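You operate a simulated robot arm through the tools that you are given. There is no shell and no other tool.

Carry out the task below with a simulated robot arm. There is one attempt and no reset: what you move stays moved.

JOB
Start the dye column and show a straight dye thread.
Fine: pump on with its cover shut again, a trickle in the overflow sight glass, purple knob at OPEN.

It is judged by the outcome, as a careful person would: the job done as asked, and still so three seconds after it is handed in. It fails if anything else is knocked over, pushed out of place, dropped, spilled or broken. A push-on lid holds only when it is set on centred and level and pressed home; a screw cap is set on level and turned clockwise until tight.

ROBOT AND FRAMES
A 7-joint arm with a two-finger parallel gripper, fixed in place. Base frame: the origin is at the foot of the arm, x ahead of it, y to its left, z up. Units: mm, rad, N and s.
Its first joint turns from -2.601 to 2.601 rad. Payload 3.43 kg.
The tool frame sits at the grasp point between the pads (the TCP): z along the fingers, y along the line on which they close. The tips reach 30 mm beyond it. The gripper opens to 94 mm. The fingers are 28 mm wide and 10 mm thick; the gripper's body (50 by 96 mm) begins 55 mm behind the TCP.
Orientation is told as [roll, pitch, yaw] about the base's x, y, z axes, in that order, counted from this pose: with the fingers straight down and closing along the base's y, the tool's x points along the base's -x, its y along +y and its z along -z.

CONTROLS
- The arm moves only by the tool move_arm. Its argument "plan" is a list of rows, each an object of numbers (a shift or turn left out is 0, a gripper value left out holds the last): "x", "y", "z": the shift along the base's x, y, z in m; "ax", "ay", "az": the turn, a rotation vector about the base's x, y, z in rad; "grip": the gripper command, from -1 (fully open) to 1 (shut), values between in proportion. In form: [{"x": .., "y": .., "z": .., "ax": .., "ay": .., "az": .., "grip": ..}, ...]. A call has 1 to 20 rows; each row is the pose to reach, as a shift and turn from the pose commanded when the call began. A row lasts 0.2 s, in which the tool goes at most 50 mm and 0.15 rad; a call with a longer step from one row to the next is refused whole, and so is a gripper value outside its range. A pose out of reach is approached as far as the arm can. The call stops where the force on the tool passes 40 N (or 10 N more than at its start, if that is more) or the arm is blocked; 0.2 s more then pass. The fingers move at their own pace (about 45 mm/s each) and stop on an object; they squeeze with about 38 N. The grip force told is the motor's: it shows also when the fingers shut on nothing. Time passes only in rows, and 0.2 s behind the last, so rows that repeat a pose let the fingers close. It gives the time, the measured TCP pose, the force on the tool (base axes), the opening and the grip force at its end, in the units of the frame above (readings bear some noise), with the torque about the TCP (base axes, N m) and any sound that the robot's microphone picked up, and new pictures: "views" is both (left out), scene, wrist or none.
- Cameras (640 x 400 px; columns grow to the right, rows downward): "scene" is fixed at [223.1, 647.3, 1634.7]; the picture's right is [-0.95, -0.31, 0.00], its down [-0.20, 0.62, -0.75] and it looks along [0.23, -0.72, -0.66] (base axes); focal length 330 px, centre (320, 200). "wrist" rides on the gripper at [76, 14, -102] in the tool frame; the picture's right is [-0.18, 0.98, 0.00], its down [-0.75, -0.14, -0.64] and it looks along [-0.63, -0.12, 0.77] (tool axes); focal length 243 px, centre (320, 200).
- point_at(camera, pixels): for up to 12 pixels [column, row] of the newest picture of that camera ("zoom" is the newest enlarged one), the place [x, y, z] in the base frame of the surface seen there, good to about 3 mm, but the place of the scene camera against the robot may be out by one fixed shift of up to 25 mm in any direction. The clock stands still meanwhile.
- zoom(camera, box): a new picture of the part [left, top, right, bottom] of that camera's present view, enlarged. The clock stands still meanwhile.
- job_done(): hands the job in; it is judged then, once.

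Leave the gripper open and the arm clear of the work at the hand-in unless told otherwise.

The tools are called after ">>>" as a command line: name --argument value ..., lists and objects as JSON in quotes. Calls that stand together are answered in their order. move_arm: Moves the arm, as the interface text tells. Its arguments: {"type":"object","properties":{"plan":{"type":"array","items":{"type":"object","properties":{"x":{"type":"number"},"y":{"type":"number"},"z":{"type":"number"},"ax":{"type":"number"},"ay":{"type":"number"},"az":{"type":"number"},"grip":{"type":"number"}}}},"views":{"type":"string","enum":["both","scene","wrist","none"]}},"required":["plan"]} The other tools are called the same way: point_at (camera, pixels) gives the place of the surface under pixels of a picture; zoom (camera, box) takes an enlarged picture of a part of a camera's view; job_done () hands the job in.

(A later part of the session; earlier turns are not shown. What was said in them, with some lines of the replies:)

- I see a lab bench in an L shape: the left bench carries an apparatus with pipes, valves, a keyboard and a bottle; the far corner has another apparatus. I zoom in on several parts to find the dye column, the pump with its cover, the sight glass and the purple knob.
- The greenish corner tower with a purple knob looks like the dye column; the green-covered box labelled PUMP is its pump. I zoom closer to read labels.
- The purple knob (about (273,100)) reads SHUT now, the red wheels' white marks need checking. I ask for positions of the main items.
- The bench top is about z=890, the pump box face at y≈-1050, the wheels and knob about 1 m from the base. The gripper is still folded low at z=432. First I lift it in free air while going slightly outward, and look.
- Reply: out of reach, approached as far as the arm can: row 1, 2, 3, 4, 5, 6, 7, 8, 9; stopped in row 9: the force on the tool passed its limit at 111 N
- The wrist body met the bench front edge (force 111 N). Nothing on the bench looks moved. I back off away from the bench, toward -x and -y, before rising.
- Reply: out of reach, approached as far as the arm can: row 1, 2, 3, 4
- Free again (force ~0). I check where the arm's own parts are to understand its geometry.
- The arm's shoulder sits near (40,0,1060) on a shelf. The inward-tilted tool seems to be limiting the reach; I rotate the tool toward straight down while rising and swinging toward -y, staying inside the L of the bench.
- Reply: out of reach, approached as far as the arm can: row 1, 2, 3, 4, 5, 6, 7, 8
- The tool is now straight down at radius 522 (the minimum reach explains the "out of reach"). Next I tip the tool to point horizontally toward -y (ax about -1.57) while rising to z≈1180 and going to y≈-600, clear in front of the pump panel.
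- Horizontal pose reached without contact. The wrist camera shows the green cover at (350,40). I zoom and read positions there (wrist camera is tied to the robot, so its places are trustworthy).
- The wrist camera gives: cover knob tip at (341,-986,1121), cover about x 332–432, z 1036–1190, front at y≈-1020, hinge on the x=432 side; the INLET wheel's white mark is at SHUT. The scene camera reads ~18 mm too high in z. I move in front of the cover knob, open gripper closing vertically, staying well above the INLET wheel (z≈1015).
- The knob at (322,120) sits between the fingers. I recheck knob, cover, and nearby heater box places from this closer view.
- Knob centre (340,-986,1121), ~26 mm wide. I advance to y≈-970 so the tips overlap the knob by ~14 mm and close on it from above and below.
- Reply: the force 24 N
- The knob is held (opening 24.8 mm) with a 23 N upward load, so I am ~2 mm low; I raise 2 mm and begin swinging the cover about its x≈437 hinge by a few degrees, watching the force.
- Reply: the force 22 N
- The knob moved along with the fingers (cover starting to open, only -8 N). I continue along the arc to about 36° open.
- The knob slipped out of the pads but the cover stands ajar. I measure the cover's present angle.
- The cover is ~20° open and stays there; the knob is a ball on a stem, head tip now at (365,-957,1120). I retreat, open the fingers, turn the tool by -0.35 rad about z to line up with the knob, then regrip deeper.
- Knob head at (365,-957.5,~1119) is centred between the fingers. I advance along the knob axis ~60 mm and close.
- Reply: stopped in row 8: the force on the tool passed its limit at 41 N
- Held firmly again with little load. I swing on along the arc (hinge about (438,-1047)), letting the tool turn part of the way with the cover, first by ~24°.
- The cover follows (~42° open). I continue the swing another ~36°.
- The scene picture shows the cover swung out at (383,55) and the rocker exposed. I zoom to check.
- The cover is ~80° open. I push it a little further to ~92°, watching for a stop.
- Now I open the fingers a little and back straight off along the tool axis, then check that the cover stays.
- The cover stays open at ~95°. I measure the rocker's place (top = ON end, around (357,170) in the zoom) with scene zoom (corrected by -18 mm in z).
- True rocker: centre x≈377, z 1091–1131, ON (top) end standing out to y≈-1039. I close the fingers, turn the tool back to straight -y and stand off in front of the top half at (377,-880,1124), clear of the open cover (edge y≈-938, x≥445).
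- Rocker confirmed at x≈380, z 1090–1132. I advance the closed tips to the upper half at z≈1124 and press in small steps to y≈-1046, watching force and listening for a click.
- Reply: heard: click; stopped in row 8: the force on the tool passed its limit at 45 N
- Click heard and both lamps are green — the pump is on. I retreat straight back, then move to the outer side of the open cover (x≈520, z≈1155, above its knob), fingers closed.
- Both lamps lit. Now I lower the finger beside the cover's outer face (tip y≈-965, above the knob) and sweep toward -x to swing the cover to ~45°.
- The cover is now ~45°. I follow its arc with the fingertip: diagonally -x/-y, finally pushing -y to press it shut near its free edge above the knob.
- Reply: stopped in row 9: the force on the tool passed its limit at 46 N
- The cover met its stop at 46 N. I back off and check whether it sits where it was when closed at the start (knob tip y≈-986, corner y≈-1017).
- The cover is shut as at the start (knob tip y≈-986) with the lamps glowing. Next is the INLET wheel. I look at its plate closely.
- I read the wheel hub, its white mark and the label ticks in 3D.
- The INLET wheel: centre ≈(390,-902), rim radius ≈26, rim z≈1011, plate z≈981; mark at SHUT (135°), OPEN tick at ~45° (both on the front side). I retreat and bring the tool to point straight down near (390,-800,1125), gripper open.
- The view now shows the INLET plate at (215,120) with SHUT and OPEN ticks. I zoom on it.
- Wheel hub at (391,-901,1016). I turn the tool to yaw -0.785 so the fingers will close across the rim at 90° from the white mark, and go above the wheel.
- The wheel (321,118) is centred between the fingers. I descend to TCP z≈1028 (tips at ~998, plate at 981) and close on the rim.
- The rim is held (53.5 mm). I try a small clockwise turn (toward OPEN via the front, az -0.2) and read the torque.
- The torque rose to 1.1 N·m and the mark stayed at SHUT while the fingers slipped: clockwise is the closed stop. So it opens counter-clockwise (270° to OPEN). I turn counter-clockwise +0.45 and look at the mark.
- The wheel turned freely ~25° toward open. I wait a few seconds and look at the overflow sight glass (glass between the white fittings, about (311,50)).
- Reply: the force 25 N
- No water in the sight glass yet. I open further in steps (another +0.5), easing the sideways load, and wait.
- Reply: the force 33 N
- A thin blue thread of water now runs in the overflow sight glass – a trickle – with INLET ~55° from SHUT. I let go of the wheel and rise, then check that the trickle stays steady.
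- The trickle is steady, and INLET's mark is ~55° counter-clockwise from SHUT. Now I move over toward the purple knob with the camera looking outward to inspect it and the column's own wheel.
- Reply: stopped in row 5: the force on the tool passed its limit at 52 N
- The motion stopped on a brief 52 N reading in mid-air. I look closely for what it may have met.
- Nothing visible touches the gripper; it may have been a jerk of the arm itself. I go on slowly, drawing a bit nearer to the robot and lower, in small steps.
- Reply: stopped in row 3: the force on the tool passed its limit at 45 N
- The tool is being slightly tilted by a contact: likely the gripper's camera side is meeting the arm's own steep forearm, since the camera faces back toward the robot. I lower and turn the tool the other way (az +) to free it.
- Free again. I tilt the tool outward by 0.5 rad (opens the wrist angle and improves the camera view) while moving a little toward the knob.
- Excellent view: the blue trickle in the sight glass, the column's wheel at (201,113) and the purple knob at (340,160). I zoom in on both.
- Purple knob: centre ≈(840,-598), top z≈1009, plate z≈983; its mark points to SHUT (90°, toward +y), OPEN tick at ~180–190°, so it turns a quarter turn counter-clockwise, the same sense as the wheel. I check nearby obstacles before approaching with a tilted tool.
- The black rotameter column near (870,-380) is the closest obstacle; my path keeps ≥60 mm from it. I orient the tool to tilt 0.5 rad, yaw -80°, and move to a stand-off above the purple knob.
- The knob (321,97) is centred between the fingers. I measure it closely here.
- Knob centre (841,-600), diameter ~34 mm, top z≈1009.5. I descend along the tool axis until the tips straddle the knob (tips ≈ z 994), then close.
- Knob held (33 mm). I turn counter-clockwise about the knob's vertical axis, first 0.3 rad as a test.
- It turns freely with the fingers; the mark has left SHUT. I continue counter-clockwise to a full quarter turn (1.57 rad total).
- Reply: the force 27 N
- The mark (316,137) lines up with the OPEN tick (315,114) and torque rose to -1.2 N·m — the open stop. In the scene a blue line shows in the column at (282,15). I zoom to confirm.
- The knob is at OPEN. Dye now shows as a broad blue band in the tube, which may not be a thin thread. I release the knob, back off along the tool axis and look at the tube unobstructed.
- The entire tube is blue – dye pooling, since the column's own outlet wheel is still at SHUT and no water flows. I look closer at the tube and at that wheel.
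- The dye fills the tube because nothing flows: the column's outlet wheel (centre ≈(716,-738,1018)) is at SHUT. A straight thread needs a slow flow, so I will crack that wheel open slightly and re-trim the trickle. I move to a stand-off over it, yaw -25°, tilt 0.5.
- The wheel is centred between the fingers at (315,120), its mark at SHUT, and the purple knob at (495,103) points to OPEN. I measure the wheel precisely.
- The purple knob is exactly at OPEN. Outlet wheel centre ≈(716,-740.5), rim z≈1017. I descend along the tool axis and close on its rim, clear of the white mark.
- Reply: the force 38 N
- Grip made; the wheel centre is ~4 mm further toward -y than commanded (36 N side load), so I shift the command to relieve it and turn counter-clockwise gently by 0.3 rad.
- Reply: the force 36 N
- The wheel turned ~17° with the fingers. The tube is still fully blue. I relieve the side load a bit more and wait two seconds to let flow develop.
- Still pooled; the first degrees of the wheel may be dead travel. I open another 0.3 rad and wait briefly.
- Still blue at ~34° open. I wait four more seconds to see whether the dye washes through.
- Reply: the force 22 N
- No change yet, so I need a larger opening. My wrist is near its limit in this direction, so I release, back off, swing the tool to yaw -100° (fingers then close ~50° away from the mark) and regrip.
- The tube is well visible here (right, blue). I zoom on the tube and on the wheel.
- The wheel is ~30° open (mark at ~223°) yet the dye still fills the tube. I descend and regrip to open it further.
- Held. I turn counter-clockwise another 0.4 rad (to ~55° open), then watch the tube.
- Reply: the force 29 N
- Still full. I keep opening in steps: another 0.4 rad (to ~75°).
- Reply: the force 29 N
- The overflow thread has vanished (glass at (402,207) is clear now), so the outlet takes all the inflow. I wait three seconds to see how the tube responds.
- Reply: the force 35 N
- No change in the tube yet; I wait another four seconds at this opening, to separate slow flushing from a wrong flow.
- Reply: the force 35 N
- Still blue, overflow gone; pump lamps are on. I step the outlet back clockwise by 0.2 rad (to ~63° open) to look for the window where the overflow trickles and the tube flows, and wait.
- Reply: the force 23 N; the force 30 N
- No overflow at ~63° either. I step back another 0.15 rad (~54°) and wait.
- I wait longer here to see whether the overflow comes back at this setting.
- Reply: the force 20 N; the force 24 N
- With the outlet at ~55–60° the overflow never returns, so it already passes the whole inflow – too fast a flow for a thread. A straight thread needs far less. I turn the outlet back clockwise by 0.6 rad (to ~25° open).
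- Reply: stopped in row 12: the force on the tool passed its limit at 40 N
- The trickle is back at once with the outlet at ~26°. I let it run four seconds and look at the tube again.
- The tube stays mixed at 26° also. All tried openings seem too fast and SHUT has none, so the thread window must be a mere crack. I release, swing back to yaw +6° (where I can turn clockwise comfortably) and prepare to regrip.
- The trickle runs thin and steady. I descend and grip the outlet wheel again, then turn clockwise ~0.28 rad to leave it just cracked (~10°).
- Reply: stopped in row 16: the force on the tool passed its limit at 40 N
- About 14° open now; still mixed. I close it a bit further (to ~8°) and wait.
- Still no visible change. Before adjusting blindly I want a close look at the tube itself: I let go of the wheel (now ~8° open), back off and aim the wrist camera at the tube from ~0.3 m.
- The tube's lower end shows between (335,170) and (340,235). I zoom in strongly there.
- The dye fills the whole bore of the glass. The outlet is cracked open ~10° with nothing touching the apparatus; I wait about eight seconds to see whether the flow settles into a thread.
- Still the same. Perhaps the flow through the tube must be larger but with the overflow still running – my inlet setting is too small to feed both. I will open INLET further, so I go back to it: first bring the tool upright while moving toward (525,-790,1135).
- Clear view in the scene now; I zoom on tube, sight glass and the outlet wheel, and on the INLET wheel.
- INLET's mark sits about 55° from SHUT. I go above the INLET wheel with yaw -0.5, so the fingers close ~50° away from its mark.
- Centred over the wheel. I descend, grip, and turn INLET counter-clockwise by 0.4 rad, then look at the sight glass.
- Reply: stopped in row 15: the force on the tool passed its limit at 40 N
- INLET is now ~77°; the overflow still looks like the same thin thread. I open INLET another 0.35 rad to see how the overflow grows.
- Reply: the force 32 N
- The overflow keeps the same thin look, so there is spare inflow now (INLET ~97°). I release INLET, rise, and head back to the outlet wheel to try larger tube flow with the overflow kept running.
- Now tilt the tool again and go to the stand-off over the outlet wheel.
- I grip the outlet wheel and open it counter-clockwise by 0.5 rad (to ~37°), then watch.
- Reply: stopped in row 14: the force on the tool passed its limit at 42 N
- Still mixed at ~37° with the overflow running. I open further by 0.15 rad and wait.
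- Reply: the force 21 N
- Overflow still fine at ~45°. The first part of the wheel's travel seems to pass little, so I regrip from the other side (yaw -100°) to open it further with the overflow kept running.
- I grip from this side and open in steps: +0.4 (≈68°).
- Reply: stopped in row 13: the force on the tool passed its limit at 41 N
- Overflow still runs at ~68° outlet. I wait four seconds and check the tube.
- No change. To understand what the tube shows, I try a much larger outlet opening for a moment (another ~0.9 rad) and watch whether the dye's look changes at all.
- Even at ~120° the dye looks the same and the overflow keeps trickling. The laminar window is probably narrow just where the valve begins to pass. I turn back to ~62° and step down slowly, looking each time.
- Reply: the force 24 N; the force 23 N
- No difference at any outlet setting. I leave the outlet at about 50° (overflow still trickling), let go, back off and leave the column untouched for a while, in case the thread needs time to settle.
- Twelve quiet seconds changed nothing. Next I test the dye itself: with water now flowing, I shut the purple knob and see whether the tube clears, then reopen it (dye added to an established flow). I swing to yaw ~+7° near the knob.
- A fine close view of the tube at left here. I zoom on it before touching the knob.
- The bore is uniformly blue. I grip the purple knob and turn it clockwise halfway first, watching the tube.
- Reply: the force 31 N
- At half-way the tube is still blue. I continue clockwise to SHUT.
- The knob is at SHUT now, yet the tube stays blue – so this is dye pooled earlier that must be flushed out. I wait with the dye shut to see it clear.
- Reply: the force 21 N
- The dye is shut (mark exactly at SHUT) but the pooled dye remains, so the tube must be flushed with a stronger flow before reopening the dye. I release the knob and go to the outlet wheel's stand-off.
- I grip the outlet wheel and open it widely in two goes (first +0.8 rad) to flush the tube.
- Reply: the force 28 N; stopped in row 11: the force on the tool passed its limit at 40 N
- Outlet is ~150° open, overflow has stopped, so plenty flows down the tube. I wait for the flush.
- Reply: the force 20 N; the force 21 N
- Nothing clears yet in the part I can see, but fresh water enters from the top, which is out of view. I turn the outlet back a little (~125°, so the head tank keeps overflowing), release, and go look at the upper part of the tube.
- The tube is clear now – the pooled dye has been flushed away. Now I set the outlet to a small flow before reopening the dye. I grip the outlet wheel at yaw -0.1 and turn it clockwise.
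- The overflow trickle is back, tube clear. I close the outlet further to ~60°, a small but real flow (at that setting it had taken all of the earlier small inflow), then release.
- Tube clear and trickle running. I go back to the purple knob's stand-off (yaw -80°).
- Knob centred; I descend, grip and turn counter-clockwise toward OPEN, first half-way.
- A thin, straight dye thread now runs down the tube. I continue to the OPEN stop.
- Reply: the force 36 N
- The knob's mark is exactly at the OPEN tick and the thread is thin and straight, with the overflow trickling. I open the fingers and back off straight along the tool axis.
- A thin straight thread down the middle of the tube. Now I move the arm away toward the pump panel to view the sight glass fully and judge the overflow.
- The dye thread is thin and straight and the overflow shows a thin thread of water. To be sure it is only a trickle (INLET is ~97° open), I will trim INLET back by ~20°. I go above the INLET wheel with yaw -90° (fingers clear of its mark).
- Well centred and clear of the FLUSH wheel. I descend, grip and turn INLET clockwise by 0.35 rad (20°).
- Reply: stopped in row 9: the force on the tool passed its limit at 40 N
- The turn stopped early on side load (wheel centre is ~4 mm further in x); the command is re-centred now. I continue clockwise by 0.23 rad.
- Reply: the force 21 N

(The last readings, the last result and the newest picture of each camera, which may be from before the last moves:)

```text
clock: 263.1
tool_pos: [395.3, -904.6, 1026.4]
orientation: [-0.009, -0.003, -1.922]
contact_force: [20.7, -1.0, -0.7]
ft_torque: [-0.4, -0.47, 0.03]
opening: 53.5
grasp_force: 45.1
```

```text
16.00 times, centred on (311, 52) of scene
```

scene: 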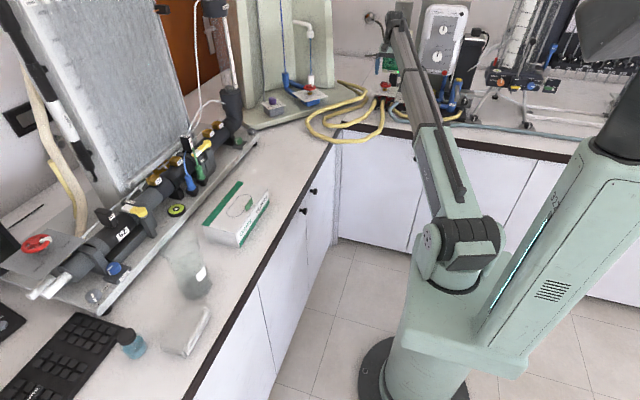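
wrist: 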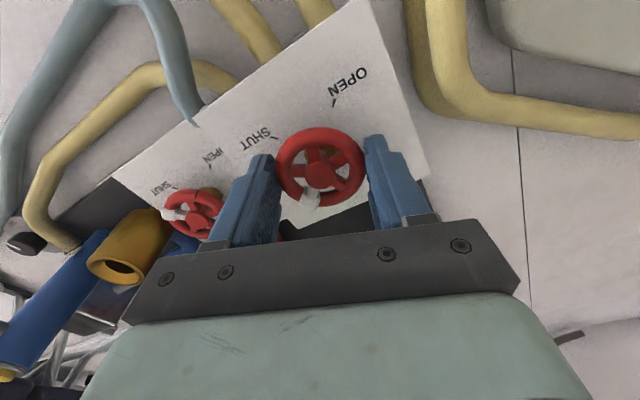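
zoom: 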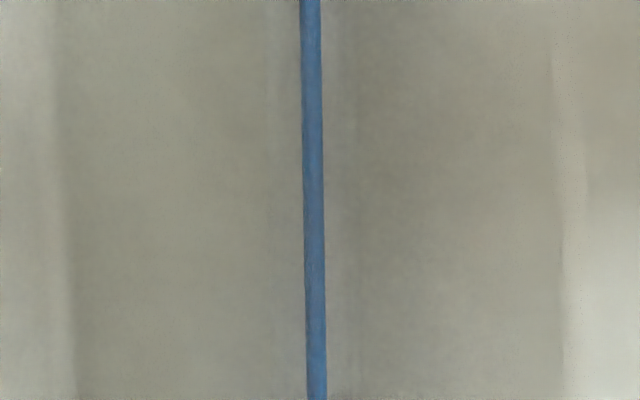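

INLET is now ~77° open; the overflow thread is unchanged and the dye thread stays straight. I let go of the wheel, rise straight up and draw back from the panel.

>>> move_arm --plan '[{"grip": -0.8}, {"grip": -0.8}, {"grip": -0.8}, {"z": 0.03, "grip": -0.8}, {"z": 0.065, "grip": -0.8}, {"z": 0.095, "y": 0.01, "grip": -0.8}, {"z": 0.1, "y": 0.04, "grip": -0.8}, {"z": 0.1, "y": 0.08, "grip": -0.8}, {"z": 0.1, "y": 0.12, "grip": -0.8}, {"z": 0.1, "y": 0.15, "grip": -0.8}, {"z": 0.1, "y": 0.15, "grip": -0.8}]'

>>> move_arm --plan '[{}, {}, {}, {}, {}, {}, {}, {}, {}, {}, {}, {}, {}, {}, {}, {}, {}, {}, {}, {}]' --views "none"

>>> move_arm --plan '[{}, {}, {}, {}, {}, {}, {}, {}, {}, {}, {}, {}, {}, {}, {}, {}, {}, {}, {}, {}]' --views "both"

>>> zoom --camera "scene" --box '[265, 0, 335, 110]'

>>> zoom --camera "scene" --box '[370, 20, 450, 110]'

```text
clock: 265.5
tool_pos: [393.7, -752.3, 1127.4]
orientation: [-0.012, -0.005, -1.926]
contact_force: [-0.1, 0.5, -0.6]
ft_torque: [0.01, 0.01, 0.01]
opening: 84.6
grasp_force: 0.2
```

scene: 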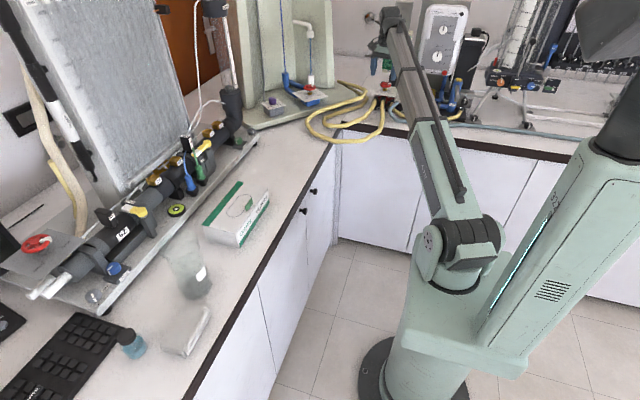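
wrist: 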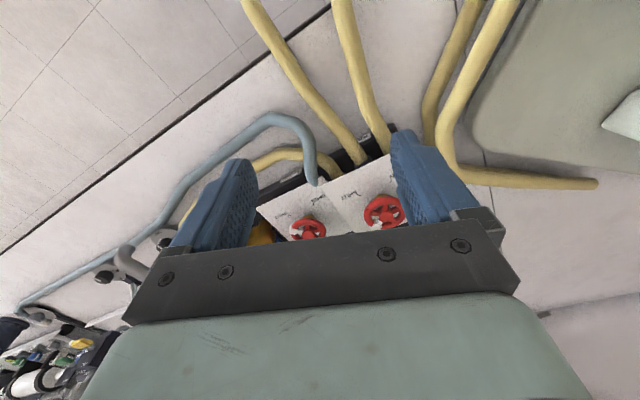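

```text
clock: 269.7
tool_pos: [393.6, -752.6, 1126.8]
orientation: [-0.012, -0.006, -1.925]
contact_force: [0.1, -0.1, 0.0]
ft_torque: [0.03, -0.01, 0.02]
opening: 84.6
grasp_force: 0.1
```

```text
clock: 273.9
tool_pos: [393.2, -751.5, 1126.7]
orientation: [-0.014, -0.005, -1.924]
contact_force: [-0.8, -0.3, 0.4]
ft_torque: [0.02, 0.02, -0.03]
opening: 84.7
grasp_force: 0.1
```

scene: 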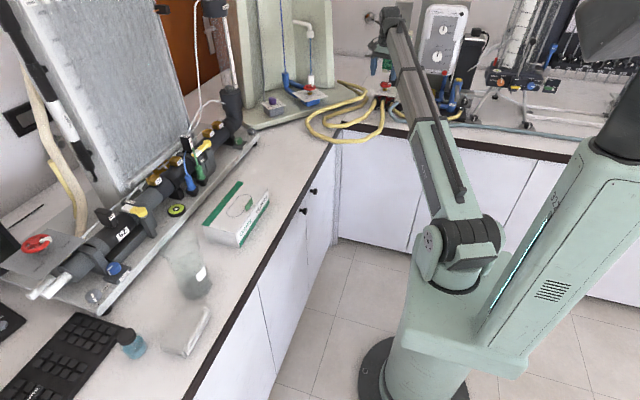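
wrist: 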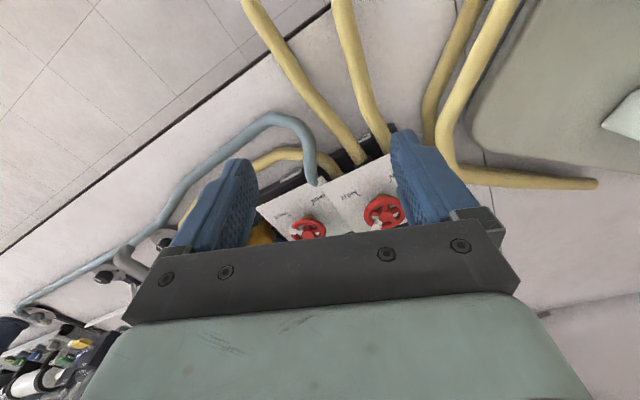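

```text
3.64 times, centred on (300, 55) of scene
```

zoom: 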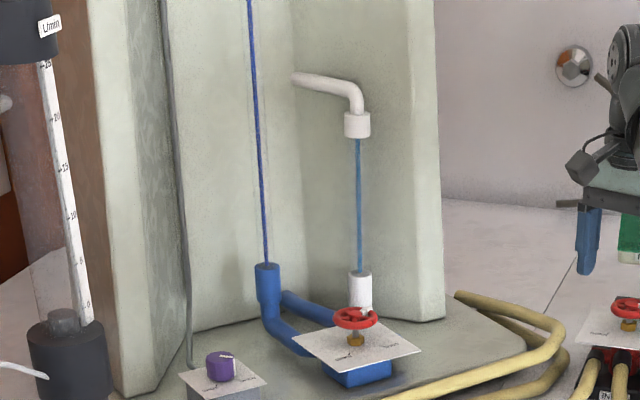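

```text
4.44 times, centred on (410, 65) of scene
```

zoom: 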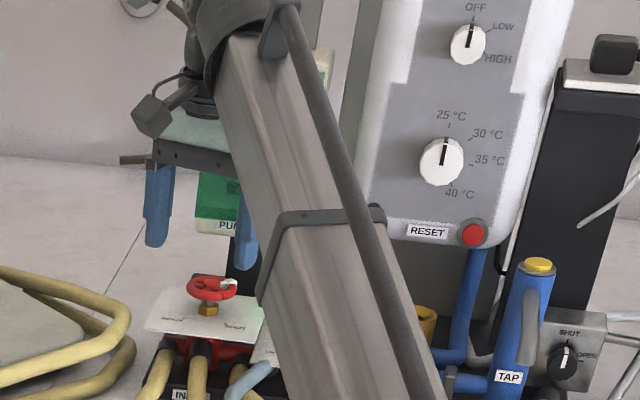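

Trickle and straight thread have held steady for more than eight seconds, knob at OPEN. I move the arm aside to check that the pump cover is still shut with lamps on and that nothing else is disturbed.

>>> move_arm --plan '[{"x": 0.028, "y": 0.019}, {"x": 0.056, "y": 0.038}, {"x": 0.084, "y": 0.056}, {"x": 0.112, "y": 0.075}, {"x": 0.14, "y": 0.094}, {"x": 0.167, "y": 0.112}, {"x": 0.167, "y": 0.112, "grip": -1}, {"x": 0.167, "y": 0.112, "grip": -1}]'

>>> zoom --camera "scene" --box '[370, 20, 450, 110]'

>>> zoom --camera "scene" --box '[255, 70, 335, 120]'

```text
clock: 275.7
tool_pos: [560.8, -642.6, 1128.2]
orientation: [-0.012, -0.006, -1.925]
contact_force: [-1.8, 0.3, -0.8]
ft_torque: [0.0, 0.03, -0.01]
opening: 93.9
grasp_force: 0.0
```

scene: 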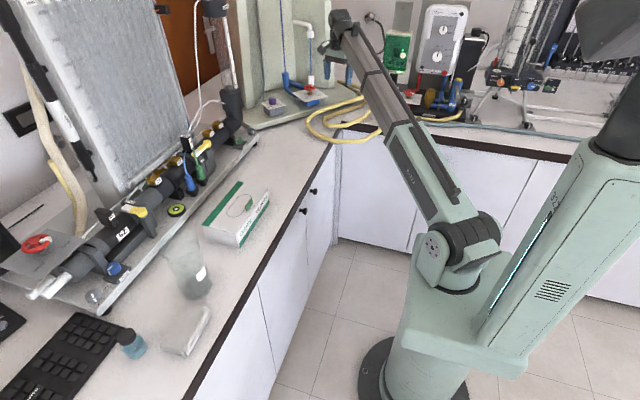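
wrist: 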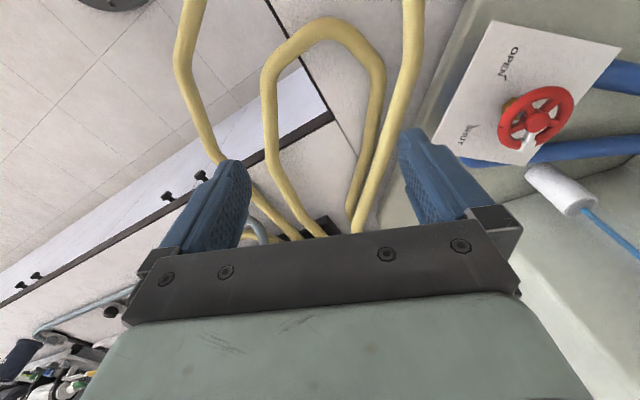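

```text
4.44 times, centred on (410, 65) of scene
```

zoom: 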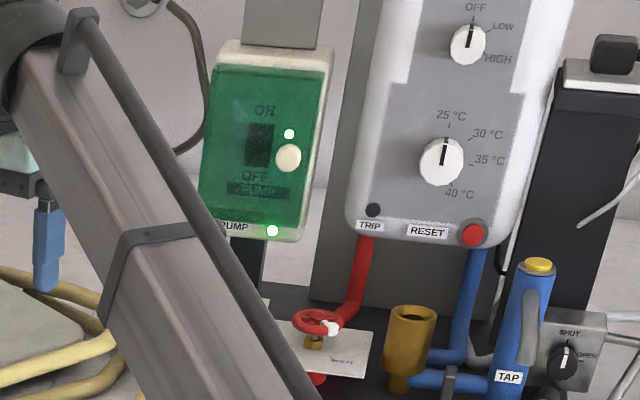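

```text
8.00 times, centred on (295, 95) of scene
```

zoom: 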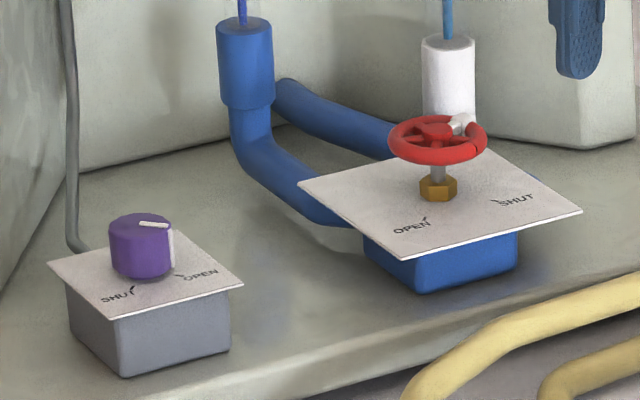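

Pump lamps lit behind the shut green cover, FLUSH untouched, purple knob at OPEN. One last look at the thread and the trickle.

>>> zoom --camera "scene" --box '[265, 0, 335, 90]'

```text
4.44 times, centred on (300, 45) of scene
```

zoom: 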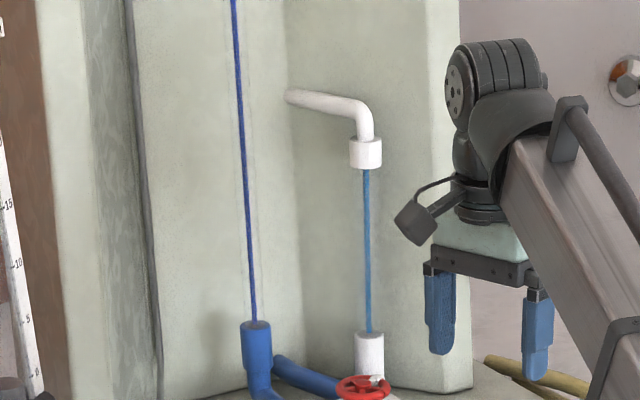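

The dye thread is thin and straight, the overflow is trickling, the pump is on with its cover shut and the purple knob is at OPEN. The gripper is open and clear of the work, so I hand the job in.

>>> job_done

```text
The job is handed in.
```

The dye column is running with a thin, straight dye thread, and I have handed the job in; no verdict came back with it. At my last look:

- **Pump:** on, both green lamps lit, with its cover shut again.
- **Overflow:** a thin trickle in the sight glass, steady for more than eight seconds after my last adjustment.
- **Purple knob:** at OPEN.
- **Other valves I moved:** INLET is about 77° open. The column's own outlet wheel, which started at SHUT, is about 60° open, because the thread needs water flowing down the tube.

Three things did not go cleanly:

- **Bench contact:** early on, the wrist touched the front edge of the bench. The force reading peaked at 111 N, and nothing on the bench appeared to move.
- **Mid-air stops:** later, two moves stopped in mid-air at about 50 N. The gripper had probably met the arm's own forearm, and nothing else was visible nearby.
- **Dye opened too soon:** I first opened the dye while the outlet wheel was still shut, so it pooled and filled the tube. I shut the dye, flushed the tube clear and reopened it with water flowing, which gave the straight thread.

The arm is clear of the apparatus with the gripper open.
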